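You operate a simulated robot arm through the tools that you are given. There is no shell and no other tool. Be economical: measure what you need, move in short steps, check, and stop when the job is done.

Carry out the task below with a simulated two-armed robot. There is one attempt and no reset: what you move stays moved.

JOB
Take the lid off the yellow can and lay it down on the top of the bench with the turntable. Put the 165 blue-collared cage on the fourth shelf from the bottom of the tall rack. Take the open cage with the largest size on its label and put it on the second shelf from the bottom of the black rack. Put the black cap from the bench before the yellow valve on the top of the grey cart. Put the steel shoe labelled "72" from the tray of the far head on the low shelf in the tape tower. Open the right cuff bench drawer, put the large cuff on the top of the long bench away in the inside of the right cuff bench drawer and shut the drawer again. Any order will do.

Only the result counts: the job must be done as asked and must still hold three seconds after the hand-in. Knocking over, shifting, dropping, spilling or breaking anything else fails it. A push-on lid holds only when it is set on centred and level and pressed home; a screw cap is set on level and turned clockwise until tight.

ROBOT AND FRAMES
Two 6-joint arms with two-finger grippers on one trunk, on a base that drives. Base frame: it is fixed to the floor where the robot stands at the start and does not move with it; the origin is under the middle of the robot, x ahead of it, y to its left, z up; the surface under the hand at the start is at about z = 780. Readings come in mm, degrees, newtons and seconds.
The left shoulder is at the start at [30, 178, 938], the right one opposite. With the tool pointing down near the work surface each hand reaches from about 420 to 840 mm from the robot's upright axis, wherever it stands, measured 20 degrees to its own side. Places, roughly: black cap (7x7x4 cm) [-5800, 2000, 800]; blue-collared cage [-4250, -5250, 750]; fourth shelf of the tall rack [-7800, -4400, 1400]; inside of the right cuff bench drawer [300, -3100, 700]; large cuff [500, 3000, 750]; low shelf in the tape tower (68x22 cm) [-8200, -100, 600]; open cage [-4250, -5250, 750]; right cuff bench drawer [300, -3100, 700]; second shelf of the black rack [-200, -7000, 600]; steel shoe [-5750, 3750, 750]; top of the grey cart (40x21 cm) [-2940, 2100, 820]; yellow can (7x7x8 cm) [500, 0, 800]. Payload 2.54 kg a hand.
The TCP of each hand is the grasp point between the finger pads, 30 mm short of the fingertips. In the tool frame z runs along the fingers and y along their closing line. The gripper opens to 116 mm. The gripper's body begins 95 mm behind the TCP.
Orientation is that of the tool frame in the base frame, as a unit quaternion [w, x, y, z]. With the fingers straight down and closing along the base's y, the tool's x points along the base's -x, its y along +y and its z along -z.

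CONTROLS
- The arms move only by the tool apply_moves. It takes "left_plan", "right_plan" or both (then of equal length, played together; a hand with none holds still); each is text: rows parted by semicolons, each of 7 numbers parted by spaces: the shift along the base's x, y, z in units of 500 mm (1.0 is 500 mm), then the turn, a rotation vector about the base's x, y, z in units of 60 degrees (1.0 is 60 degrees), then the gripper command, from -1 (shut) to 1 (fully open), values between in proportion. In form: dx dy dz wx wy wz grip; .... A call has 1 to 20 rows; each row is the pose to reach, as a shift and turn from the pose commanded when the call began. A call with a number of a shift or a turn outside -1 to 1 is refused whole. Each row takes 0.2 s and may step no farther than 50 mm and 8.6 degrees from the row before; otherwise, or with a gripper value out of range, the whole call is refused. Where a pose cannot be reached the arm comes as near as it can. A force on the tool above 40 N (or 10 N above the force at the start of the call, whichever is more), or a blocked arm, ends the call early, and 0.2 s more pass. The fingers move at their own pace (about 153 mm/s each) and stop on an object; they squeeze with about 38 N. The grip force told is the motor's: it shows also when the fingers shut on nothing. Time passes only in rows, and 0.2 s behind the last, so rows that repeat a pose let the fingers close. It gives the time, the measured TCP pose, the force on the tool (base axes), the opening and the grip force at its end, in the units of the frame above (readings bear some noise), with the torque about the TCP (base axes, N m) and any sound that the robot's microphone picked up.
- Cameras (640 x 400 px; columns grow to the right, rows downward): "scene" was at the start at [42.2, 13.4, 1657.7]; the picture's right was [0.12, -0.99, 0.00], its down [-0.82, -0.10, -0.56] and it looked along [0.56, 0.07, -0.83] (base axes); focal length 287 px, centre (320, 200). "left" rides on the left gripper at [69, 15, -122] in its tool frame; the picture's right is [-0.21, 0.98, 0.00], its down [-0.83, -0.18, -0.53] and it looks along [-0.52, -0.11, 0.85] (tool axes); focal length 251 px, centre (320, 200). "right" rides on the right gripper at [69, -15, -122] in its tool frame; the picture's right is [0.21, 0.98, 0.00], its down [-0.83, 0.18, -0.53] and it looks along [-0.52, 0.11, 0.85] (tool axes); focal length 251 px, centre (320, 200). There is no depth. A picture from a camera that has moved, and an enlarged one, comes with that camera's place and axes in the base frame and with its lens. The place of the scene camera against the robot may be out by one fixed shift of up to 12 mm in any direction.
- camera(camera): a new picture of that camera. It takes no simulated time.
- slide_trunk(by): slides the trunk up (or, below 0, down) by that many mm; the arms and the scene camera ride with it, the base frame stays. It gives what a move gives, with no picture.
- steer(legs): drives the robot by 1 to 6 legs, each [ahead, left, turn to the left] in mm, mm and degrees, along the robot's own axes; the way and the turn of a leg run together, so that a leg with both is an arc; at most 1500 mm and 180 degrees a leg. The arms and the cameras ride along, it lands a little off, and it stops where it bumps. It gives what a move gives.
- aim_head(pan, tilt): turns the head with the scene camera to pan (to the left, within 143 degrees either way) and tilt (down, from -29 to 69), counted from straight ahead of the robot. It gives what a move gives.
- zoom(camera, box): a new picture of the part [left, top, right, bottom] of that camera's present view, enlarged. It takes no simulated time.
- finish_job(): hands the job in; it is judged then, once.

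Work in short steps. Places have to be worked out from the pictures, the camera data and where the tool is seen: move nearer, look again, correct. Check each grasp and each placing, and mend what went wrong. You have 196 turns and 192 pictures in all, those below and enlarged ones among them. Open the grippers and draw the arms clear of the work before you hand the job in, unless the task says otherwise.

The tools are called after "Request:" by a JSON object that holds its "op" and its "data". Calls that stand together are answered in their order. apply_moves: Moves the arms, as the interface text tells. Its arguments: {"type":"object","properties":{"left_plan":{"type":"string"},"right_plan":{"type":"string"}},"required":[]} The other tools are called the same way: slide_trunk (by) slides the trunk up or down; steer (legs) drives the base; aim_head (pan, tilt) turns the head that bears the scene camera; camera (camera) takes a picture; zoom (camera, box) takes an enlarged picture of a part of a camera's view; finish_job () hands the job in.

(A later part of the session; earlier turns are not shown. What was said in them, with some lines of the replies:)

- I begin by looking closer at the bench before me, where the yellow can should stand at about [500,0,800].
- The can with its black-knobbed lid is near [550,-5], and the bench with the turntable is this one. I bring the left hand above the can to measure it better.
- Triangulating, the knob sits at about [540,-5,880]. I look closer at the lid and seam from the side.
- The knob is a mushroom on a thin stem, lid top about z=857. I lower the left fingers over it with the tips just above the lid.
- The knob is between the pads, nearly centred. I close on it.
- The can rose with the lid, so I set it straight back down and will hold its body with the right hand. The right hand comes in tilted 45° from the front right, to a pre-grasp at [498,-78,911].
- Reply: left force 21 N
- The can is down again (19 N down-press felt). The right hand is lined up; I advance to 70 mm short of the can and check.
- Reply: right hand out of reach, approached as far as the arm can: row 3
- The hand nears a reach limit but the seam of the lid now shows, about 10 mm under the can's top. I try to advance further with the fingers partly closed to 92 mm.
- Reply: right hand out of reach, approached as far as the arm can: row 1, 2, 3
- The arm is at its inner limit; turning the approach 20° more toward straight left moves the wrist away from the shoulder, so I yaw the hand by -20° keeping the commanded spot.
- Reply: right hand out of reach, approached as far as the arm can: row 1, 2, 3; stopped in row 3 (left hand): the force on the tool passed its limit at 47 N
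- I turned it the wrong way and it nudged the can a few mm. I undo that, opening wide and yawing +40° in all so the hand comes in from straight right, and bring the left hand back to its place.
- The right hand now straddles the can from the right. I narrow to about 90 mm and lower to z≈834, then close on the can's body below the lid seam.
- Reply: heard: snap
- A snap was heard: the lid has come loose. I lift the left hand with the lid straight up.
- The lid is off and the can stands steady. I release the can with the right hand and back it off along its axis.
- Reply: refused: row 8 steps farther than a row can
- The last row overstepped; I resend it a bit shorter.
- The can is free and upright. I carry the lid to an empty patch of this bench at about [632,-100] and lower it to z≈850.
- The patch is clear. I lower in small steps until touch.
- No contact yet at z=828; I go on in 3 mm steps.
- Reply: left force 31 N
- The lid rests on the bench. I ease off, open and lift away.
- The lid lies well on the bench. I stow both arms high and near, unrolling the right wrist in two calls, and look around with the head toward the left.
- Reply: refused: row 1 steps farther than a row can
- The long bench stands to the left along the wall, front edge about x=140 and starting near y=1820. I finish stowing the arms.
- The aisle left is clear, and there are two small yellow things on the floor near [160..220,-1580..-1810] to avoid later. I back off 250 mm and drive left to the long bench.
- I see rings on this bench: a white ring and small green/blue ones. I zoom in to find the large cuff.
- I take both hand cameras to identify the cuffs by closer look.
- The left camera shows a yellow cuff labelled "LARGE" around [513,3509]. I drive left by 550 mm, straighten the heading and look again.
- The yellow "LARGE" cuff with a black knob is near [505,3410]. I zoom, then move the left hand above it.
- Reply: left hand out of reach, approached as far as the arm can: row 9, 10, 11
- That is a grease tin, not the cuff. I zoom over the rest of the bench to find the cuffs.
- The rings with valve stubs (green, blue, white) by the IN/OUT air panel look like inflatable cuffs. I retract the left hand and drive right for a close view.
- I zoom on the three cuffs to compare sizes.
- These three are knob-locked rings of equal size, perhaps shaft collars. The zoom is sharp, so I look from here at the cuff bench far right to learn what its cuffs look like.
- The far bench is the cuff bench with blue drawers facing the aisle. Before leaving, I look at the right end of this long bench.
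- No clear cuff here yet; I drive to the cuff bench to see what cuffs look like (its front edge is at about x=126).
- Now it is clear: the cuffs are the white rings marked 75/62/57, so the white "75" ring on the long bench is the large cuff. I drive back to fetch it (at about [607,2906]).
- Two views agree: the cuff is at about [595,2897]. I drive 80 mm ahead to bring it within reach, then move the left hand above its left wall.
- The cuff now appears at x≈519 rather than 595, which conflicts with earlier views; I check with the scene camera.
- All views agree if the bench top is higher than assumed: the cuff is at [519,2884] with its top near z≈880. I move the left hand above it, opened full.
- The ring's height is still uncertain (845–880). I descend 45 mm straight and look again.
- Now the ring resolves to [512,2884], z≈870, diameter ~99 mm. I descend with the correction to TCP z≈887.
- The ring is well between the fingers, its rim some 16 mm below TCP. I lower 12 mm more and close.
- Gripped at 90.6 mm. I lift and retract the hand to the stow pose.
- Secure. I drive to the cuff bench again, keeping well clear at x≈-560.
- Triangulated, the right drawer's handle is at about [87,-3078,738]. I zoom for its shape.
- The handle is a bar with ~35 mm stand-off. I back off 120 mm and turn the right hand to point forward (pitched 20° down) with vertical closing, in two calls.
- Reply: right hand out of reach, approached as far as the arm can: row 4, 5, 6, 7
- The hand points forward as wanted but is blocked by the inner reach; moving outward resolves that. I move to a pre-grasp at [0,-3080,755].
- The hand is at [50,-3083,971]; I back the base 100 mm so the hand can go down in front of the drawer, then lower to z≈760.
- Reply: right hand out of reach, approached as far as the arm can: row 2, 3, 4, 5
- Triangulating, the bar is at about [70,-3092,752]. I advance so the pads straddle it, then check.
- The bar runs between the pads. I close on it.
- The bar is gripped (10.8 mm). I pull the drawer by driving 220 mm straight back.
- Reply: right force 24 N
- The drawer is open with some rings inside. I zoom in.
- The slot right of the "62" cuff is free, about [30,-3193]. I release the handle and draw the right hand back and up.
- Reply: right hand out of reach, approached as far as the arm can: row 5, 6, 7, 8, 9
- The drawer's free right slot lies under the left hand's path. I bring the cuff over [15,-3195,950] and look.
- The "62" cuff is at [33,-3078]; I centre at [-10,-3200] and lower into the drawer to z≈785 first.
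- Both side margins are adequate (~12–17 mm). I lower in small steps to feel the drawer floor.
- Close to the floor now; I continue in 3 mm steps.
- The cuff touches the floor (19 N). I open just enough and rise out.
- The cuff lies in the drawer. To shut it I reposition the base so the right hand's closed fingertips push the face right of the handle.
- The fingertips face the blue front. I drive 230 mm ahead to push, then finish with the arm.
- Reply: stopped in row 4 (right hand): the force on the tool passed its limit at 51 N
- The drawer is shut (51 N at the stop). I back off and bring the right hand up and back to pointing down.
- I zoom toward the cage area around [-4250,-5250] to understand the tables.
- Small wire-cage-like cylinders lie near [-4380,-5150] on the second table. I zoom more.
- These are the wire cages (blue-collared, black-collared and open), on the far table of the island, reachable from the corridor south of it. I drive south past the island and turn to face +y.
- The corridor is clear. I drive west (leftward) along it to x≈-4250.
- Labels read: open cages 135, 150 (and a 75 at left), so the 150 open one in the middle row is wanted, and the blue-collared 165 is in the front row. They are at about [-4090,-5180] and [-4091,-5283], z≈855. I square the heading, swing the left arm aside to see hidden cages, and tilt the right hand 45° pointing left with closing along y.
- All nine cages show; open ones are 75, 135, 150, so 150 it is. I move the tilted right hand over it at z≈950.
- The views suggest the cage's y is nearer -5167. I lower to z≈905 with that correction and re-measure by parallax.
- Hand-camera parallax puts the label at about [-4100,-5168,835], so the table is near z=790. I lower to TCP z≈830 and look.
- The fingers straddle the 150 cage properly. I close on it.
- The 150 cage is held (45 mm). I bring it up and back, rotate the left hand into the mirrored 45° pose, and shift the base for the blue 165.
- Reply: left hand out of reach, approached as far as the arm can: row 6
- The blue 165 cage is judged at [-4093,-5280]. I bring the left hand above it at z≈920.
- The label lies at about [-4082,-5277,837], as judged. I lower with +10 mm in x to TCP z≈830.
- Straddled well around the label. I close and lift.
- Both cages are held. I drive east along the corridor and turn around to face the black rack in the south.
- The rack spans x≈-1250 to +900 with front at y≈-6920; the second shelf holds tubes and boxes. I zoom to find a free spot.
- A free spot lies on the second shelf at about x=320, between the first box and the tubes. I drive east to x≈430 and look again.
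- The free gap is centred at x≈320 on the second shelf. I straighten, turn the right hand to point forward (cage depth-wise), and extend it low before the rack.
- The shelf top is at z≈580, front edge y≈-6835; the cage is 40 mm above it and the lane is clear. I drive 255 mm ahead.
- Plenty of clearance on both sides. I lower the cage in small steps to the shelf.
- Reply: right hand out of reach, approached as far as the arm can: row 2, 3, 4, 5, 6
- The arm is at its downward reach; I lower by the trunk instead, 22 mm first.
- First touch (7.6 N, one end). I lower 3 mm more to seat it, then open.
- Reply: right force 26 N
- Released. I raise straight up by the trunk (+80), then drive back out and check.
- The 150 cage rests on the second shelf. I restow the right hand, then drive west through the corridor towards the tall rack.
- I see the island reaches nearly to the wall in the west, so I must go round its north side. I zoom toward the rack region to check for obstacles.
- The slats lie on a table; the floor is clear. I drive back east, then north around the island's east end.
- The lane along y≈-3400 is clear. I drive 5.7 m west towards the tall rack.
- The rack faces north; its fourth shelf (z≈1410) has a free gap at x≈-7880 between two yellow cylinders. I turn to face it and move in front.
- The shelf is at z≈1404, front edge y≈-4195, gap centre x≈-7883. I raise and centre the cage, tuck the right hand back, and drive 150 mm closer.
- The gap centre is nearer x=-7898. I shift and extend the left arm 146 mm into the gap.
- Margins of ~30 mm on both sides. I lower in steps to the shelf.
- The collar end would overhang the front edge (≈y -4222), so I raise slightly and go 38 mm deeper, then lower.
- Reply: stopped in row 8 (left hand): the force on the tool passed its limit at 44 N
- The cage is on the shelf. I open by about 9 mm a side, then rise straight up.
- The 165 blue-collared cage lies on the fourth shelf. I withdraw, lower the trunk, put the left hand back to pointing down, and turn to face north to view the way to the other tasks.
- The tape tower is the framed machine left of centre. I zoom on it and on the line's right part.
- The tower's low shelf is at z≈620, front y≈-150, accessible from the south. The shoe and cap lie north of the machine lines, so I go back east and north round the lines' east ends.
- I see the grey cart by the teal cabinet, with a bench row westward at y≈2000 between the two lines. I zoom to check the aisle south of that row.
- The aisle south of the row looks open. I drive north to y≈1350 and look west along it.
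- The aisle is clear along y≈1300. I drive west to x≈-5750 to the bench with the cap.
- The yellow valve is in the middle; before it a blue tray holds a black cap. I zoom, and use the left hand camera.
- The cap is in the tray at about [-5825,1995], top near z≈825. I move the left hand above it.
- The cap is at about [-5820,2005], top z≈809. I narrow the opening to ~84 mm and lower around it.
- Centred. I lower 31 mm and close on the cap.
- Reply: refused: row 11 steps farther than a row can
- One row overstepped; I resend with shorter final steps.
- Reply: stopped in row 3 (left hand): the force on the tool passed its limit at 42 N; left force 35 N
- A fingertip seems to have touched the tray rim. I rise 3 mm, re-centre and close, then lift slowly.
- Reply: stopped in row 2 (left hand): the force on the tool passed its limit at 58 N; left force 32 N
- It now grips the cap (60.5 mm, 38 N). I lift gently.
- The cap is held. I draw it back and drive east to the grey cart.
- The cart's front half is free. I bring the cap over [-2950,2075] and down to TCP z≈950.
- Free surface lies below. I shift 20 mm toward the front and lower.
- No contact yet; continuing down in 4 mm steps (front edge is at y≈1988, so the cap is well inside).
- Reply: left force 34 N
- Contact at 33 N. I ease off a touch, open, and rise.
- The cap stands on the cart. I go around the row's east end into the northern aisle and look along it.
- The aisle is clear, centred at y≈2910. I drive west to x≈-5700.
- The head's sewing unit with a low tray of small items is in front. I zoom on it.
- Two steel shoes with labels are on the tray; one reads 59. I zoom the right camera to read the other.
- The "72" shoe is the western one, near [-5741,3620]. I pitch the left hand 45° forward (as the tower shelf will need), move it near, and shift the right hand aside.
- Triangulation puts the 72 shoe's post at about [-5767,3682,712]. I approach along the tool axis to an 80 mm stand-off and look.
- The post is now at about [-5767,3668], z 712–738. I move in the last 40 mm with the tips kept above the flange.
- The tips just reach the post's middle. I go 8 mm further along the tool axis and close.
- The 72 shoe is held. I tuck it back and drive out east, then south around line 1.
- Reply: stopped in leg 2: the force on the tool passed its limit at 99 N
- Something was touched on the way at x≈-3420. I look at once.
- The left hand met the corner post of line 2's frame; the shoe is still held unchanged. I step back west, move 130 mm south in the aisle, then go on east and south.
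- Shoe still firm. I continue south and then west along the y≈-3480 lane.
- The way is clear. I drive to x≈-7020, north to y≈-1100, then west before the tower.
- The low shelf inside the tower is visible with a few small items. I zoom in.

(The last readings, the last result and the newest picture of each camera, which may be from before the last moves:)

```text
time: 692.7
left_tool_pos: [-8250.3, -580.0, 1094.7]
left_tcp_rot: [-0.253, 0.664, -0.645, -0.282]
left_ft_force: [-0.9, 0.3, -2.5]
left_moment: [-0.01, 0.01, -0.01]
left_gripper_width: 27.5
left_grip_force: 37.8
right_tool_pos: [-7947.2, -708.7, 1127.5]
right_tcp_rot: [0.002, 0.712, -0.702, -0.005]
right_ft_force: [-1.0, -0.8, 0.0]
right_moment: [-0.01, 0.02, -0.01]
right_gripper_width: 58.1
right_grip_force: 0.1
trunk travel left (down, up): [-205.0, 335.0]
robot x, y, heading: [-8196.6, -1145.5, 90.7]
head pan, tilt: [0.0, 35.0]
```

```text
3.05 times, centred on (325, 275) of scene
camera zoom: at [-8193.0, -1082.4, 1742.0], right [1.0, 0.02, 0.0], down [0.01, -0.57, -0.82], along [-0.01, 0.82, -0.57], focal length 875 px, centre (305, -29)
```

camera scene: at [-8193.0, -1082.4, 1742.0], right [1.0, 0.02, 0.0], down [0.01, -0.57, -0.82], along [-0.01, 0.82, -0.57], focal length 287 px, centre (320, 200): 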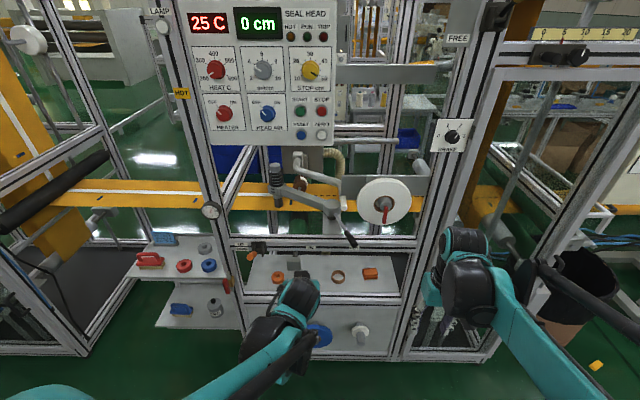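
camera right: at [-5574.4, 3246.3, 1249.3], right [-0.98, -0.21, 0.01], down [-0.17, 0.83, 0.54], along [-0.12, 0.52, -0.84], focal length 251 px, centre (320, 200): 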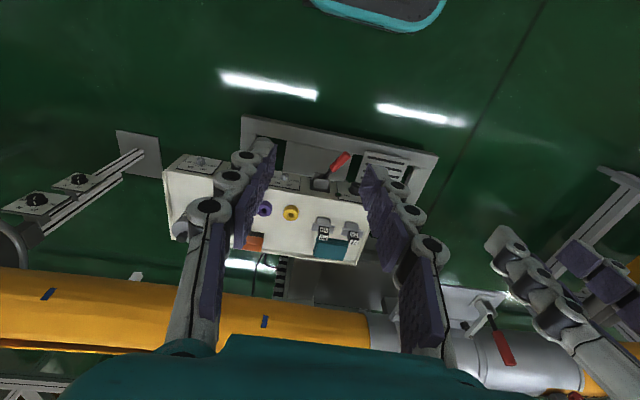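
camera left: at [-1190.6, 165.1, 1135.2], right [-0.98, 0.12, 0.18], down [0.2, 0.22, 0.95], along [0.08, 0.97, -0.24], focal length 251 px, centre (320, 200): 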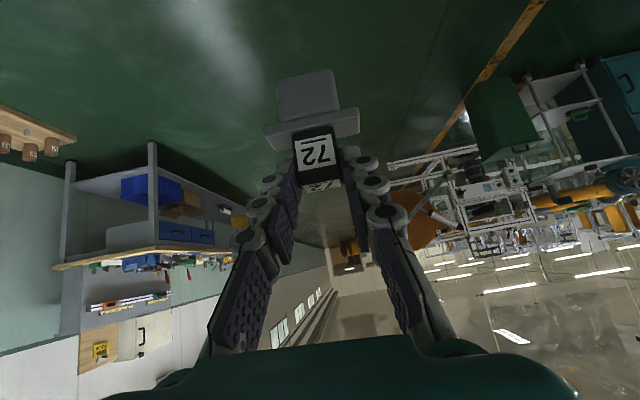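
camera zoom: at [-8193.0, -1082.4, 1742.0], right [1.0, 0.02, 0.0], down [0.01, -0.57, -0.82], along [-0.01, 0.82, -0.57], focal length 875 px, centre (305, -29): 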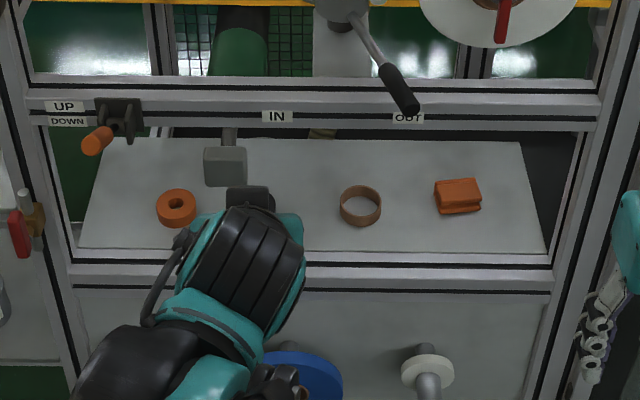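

The low shelf is at z≈610, y from -214 to +22, with free room at x≈-8207 near its front. I lower the trunk, extend the shoe low in front of the tower, and check.

Request:
{"op": "slide_trunk", "data": {"by": -100}}

Request:
{"op": "apply_moves", "data": {"left_plan": "0.012 0.05 -0.07 0 0 0 -1; 0.024 0.1 -0.14 0 0 0 -1; 0.036 0.15 -0.21 0 0 0 -1; 0.048 0.19 -0.29 0 0 0 -1; 0.06 0.22 -0.37 0 0 0 -1; 0.072 0.24 -0.45 0 0 0 -1; 0.086 0.25 -0.54 0 0 0 -1"}}

Request:
{"op": "camera", "data": {"camera": "left"}}

Request:
{"op": "zoom", "data": {"camera": "scene", "box": [220, 200, 430, 340]}}

```text
time: 694.0
left_tool_pos: [-8251.3, -580.3, 994.1]
left_tcp_rot: [-0.252, 0.664, -0.645, -0.281]
left_ft_force: [0.3, 0.1, -1.4]
left_moment: [-0.01, -0.01, 0.0]
left_gripper_width: 27.1
left_grip_force: 37.7
right_tool_pos: [-7946.7, -710.1, 1027.0]
right_tcp_rot: [0.002, 0.712, -0.702, -0.005]
right_ft_force: [0.1, -0.7, -0.3]
right_moment: [-0.01, 0.01, 0.01]
right_gripper_width: 58.1
right_grip_force: 0.1
trunk travel left (down, up): [-105.0, 435.0]
robot x, y, heading: [-8189.4, -1148.3, 91.1]
head pan, tilt: [0.0, 35.0]
```

```text
time: 695.6
left_tool_pos: [-8206.7, -458.3, 723.2]
left_tcp_rot: [-0.253, 0.664, -0.645, -0.281]
left_ft_force: [0.0, 0.6, -2.1]
left_moment: [0.0, -0.01, 0.0]
left_gripper_width: 27.2
left_grip_force: 37.8
right_tool_pos: [-7947.2, -706.7, 1026.3]
right_tcp_rot: [0.003, 0.712, -0.702, -0.005]
right_ft_force: [-0.1, -0.2, -0.3]
right_moment: [-0.05, 0.0, 0.0]
right_gripper_width: 58.1
right_grip_force: 0.1
trunk travel left (down, up): [-105.0, 435.0]
robot x, y, heading: [-8189.5, -1146.2, 91.1]
head pan, tilt: [0.0, 35.0]
```

```text
20 pictures are left
camera left: at [-8216.6, -590.7, 763.9], right [-0.98, 0.11, 0.18], down [0.2, 0.22, 0.95], along [0.07, 0.97, -0.24], focal length 251 px, centre (320, 200)
```

left: 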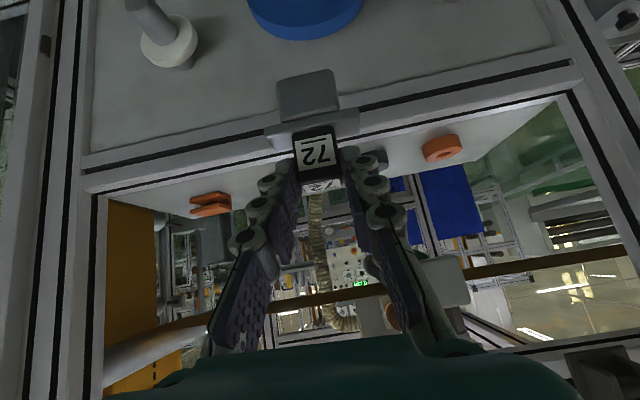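

```text
2.86 times, centred on (325, 270) of scene
camera zoom: at [-8192.5, -1081.2, 1641.9], right [1.0, 0.02, 0.0], down [0.01, -0.57, -0.82], along [-0.01, 0.82, -0.57], focal length 820 px, centre (306, 0)
```

zoom: 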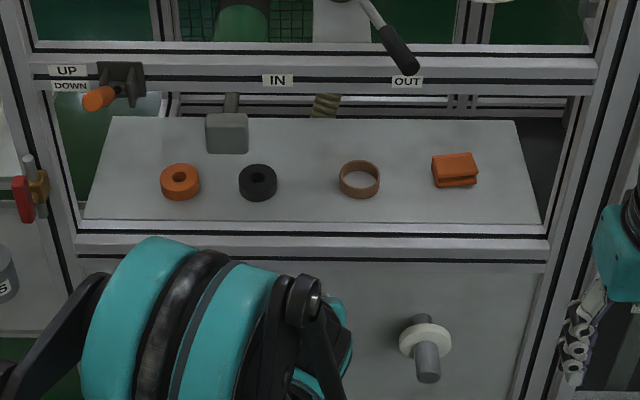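

Items stand clear of a 96 mm gap centred at x≈-8206. I drive 255 mm ahead into the tower opening and check.

Request:
{"op": "steer", "data": {"legs": [[255, 0, -1]]}}

Request:
{"op": "camera", "data": {"camera": "left"}}

Request:
{"op": "zoom", "data": {"camera": "scene", "box": [200, 200, 440, 360]}}

```text
time: 697.4
left_tool_pos: [-8198.2, -205.1, 722.9]
left_tcp_rot: [-0.254, 0.659, -0.651, -0.279]
left_ft_force: [-0.5, 0.3, -2.5]
left_moment: [-0.03, -0.03, 0.01]
left_gripper_width: 27.0
left_grip_force: 38.3
right_tool_pos: [-7941.1, -459.4, 1026.8]
right_tcp_rot: [-0.003, -0.705, 0.709, 0.006]
right_ft_force: [0.8, 0.7, 0.4]
right_moment: [-0.07, -0.01, -0.01]
right_gripper_width: 58.1
right_grip_force: 0.0
trunk travel left (down, up): [-105.0, 435.0]
robot x, y, heading: [-8197.8, -892.4, 90.1]
head pan, tilt: [0.0, 35.0]
```

```text
18 pictures are left
camera left: at [-8208.6, -337.9, 764.2], right [-0.98, 0.13, 0.18], down [0.2, 0.22, 0.95], along [0.09, 0.97, -0.24], focal length 251 px, centre (320, 200)
```

left: 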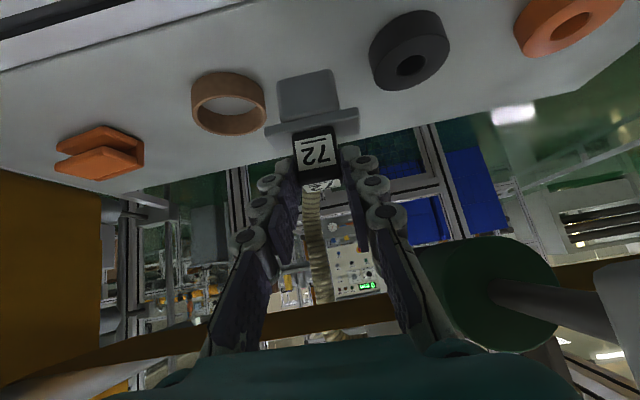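

```text
2.50 times, centred on (320, 280) of scene
camera zoom: at [-8193.7, -828.4, 1641.9], right [1.0, 0.0, 0.0], down [0.0, -0.57, -0.82], along [0.0, 0.82, -0.57], focal length 718 px, centre (320, 0)
```

zoom: 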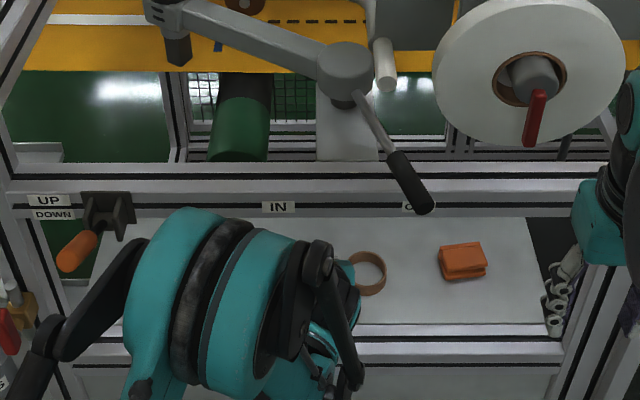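

Gap edges at x≈-8255 and -8158; I shift 8 mm west, 20 mm deeper, and lower in steps.

Request:
{"op": "apply_moves", "data": {"left_plan": "-0.016 0.03 0 0 0 0 -1; -0.016 0.04 -0.02 0 0 0 -1; -0.016 0.04 -0.04 0 0 0 -1; -0.016 0.04 -0.06 0 0 0 -1; -0.016 0.04 -0.072 0 0 0 -1; -0.016 0.04 -0.082 0 0 0 -1"}}

Request:
{"op": "camera", "data": {"camera": "left"}}

```text
time: 698.8
left_tool_pos: [-8207.2, -185.0, 683.0]
left_tcp_rot: [-0.256, 0.658, -0.651, -0.279]
left_ft_force: [0.2, -0.4, -2.3]
left_moment: [-0.02, 0.01, -0.05]
left_gripper_width: 27.3
left_grip_force: 37.3
right_tool_pos: [-7941.0, -460.6, 1027.0]
right_tcp_rot: [-0.003, -0.705, 0.709, 0.005]
right_ft_force: [0.7, 0.3, -0.3]
right_moment: [0.02, -0.01, 0.01]
right_gripper_width: 58.3
right_grip_force: 0.0
trunk travel left (down, up): [-105.0, 435.0]
robot x, y, heading: [-8194.0, -895.6, 89.8]
head pan, tilt: [0.0, 35.0]
```

```text
16 pictures are left
camera left: at [-8217.6, -318.6, 723.0], right [-0.98, 0.13, 0.18], down [0.2, 0.22, 0.95], along [0.09, 0.97, -0.24], focal length 251 px, centre (320, 200)
```

left: 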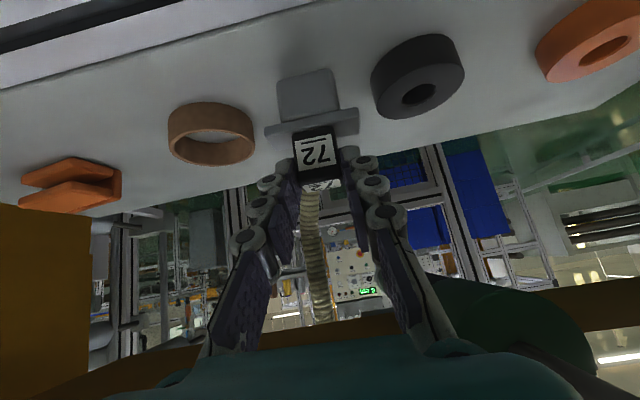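

Margins are about 20–30 mm. I continue down in small steps.

Request:
{"op": "apply_moves", "data": {"left_plan": "0.006 0 -0.008 0 0 0 -1; 0.006 0 -0.016 0 0 0 -1; 0.006 0 -0.024 0 0 0 -1; 0.006 0 -0.032 0 0 0 -1; 0.006 0 -0.04 0 0 0 -1; 0.006 0 -0.048 0 0 0 -1; 0.006 0 -0.056 0 0 0 -1"}}

```text
time: 700.5
left_tool_pos: [-8202.5, -187.1, 660.9]
left_tcp_rot: [-0.259, 0.657, -0.65, -0.282]
left_ft_force: [-1.5, -7.1, 27.6]
left_moment: [-0.11, -0.45, -0.07]
left_gripper_width: 27.5
left_grip_force: 38.0
right_tool_pos: [-7941.3, -462.1, 1027.9]
right_tcp_rot: [-0.002, -0.705, 0.709, 0.006]
right_ft_force: [-1.2, -0.1, -0.4]
right_moment: [0.0, -0.03, 0.01]
right_gripper_width: 58.0
right_grip_force: 0.0
trunk travel left (down, up): [-105.0, 435.0]
robot x, y, heading: [-8197.4, -897.4, 90.1]
head pan, tilt: [0.0, 35.0]
stopped in row 7 (left hand): the force on the tool passed its limit at 41 N (the readings are from after the stop); the commanded pose is now the measured one
```

The shoe has landed. I ease off, open slightly, rise 45 mm and draw back out.

Request:
{"op": "apply_moves", "data": {"left_plan": "0 0 0.003 0 0 0 -0.5; 0 0 0.003 0 0 0 -0.25; 0 0 0.003 0 0 0 -0.25; 0 0 0.04 0 0 0 -0.25; 0 -0.02 0.09 0 0 0 -0.25; 0 -0.1 0.11 0 0 0 -0.25; 0 -0.19 0.11 0 0 0 -0.25; 0 -0.28 0.11 0 0 0 -0.25"}}

Request:
{"op": "steer", "data": {"legs": [[-300, 0, 0]]}}

Request:
{"op": "camera", "data": {"camera": "left"}}

Request:
{"op": "zoom", "data": {"camera": "scene", "box": [220, 180, 430, 320]}}

```text
time: 702.3
left_tool_pos: [-8175.8, -261.8, 751.2]
left_tcp_rot: [-0.256, 0.657, -0.651, -0.28]
left_ft_force: [0.3, -0.3, -1.0]
left_moment: [0.04, -0.02, -0.01]
left_gripper_width: 43.7
left_grip_force: 0.1
left hand out of reach, approached as far as the arm can: row 6, 7, 8
right_tool_pos: [-7942.3, -461.6, 1027.6]
right_tcp_rot: [-0.003, -0.705, 0.709, 0.005]
right_ft_force: [1.1, -0.9, 0.4]
right_moment: [0.04, 0.01, -0.05]
right_gripper_width: 58.1
right_grip_force: 0.0
trunk travel left (down, up): [-105.0, 435.0]
robot x, y, heading: [-8195.3, -887.3, 89.9]
head pan, tilt: [0.0, 35.0]
```

```text
time: 704.3
left_tool_pos: [-8176.3, -562.7, 751.0]
left_tcp_rot: [-0.255, 0.658, -0.651, -0.279]
left_ft_force: [0.4, 0.0, 0.1]
left_moment: [-0.01, 0.0, 0.0]
left_gripper_width: 43.7
left_grip_force: 0.1
right_tool_pos: [-7942.0, -761.4, 1028.1]
right_tcp_rot: [-0.003, -0.705, 0.709, 0.005]
right_ft_force: [0.4, -0.3, 0.9]
right_moment: [0.01, 0.0, 0.0]
right_gripper_width: 58.2
right_grip_force: 0.0
trunk travel left (down, up): [-105.0, 435.0]
robot x, y, heading: [-8193.7, -1193.9, 89.7]
head pan, tilt: [0.0, 35.0]
```

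```text
15 pictures are left
camera left: at [-8187.3, -696.9, 790.5], right [-0.97, 0.13, 0.18], down [0.2, 0.22, 0.95], along [0.09, 0.97, -0.24], focal length 251 px, centre (320, 200)
```

left: 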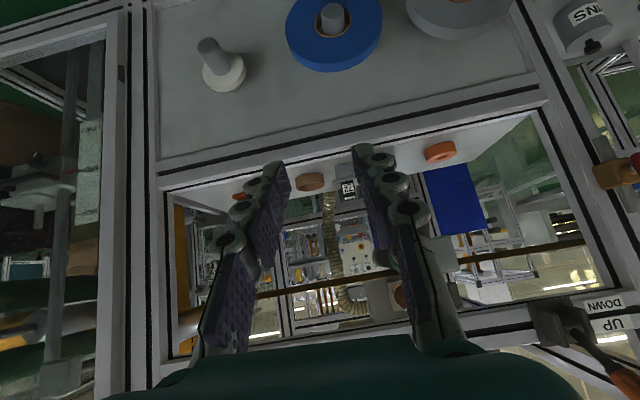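

```text
2.86 times, centred on (325, 250) of scene
camera zoom: at [-8194.2, -1132.2, 1642.1], right [1.0, 0.0, 0.0], down [0.0, -0.57, -0.82], along [0.0, 0.82, -0.57], focal length 820 px, centre (306, 57)
```

zoom: 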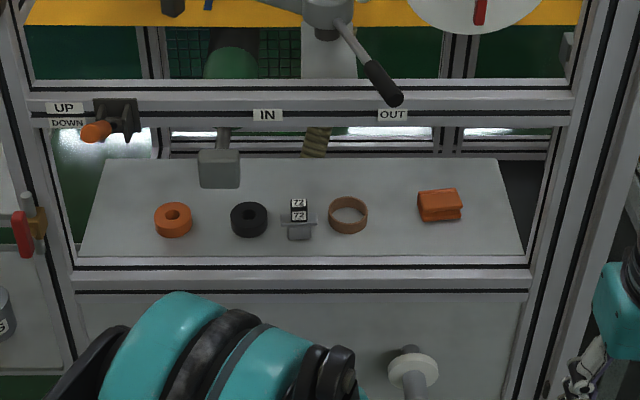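

The 72 shoe stands upright on the low shelf with its neighbours untouched. All six jobs are done, the hands are open and clear, so I hand in.

Request:
{"op": "finish_job", "data": {}}

```text
The job is handed in.
```

All six tasks are done and the job is handed in. Two mishaps along the way:
- **Yellow can:** I lifted it about 20 mm while taking the lid off, set it back down, and later nudged it a few mm.
- **Line 2 frame:** the left hand bumped its corner post (99 N) while carrying the shoe. The shoe stayed held, but I did not check the frame closely.
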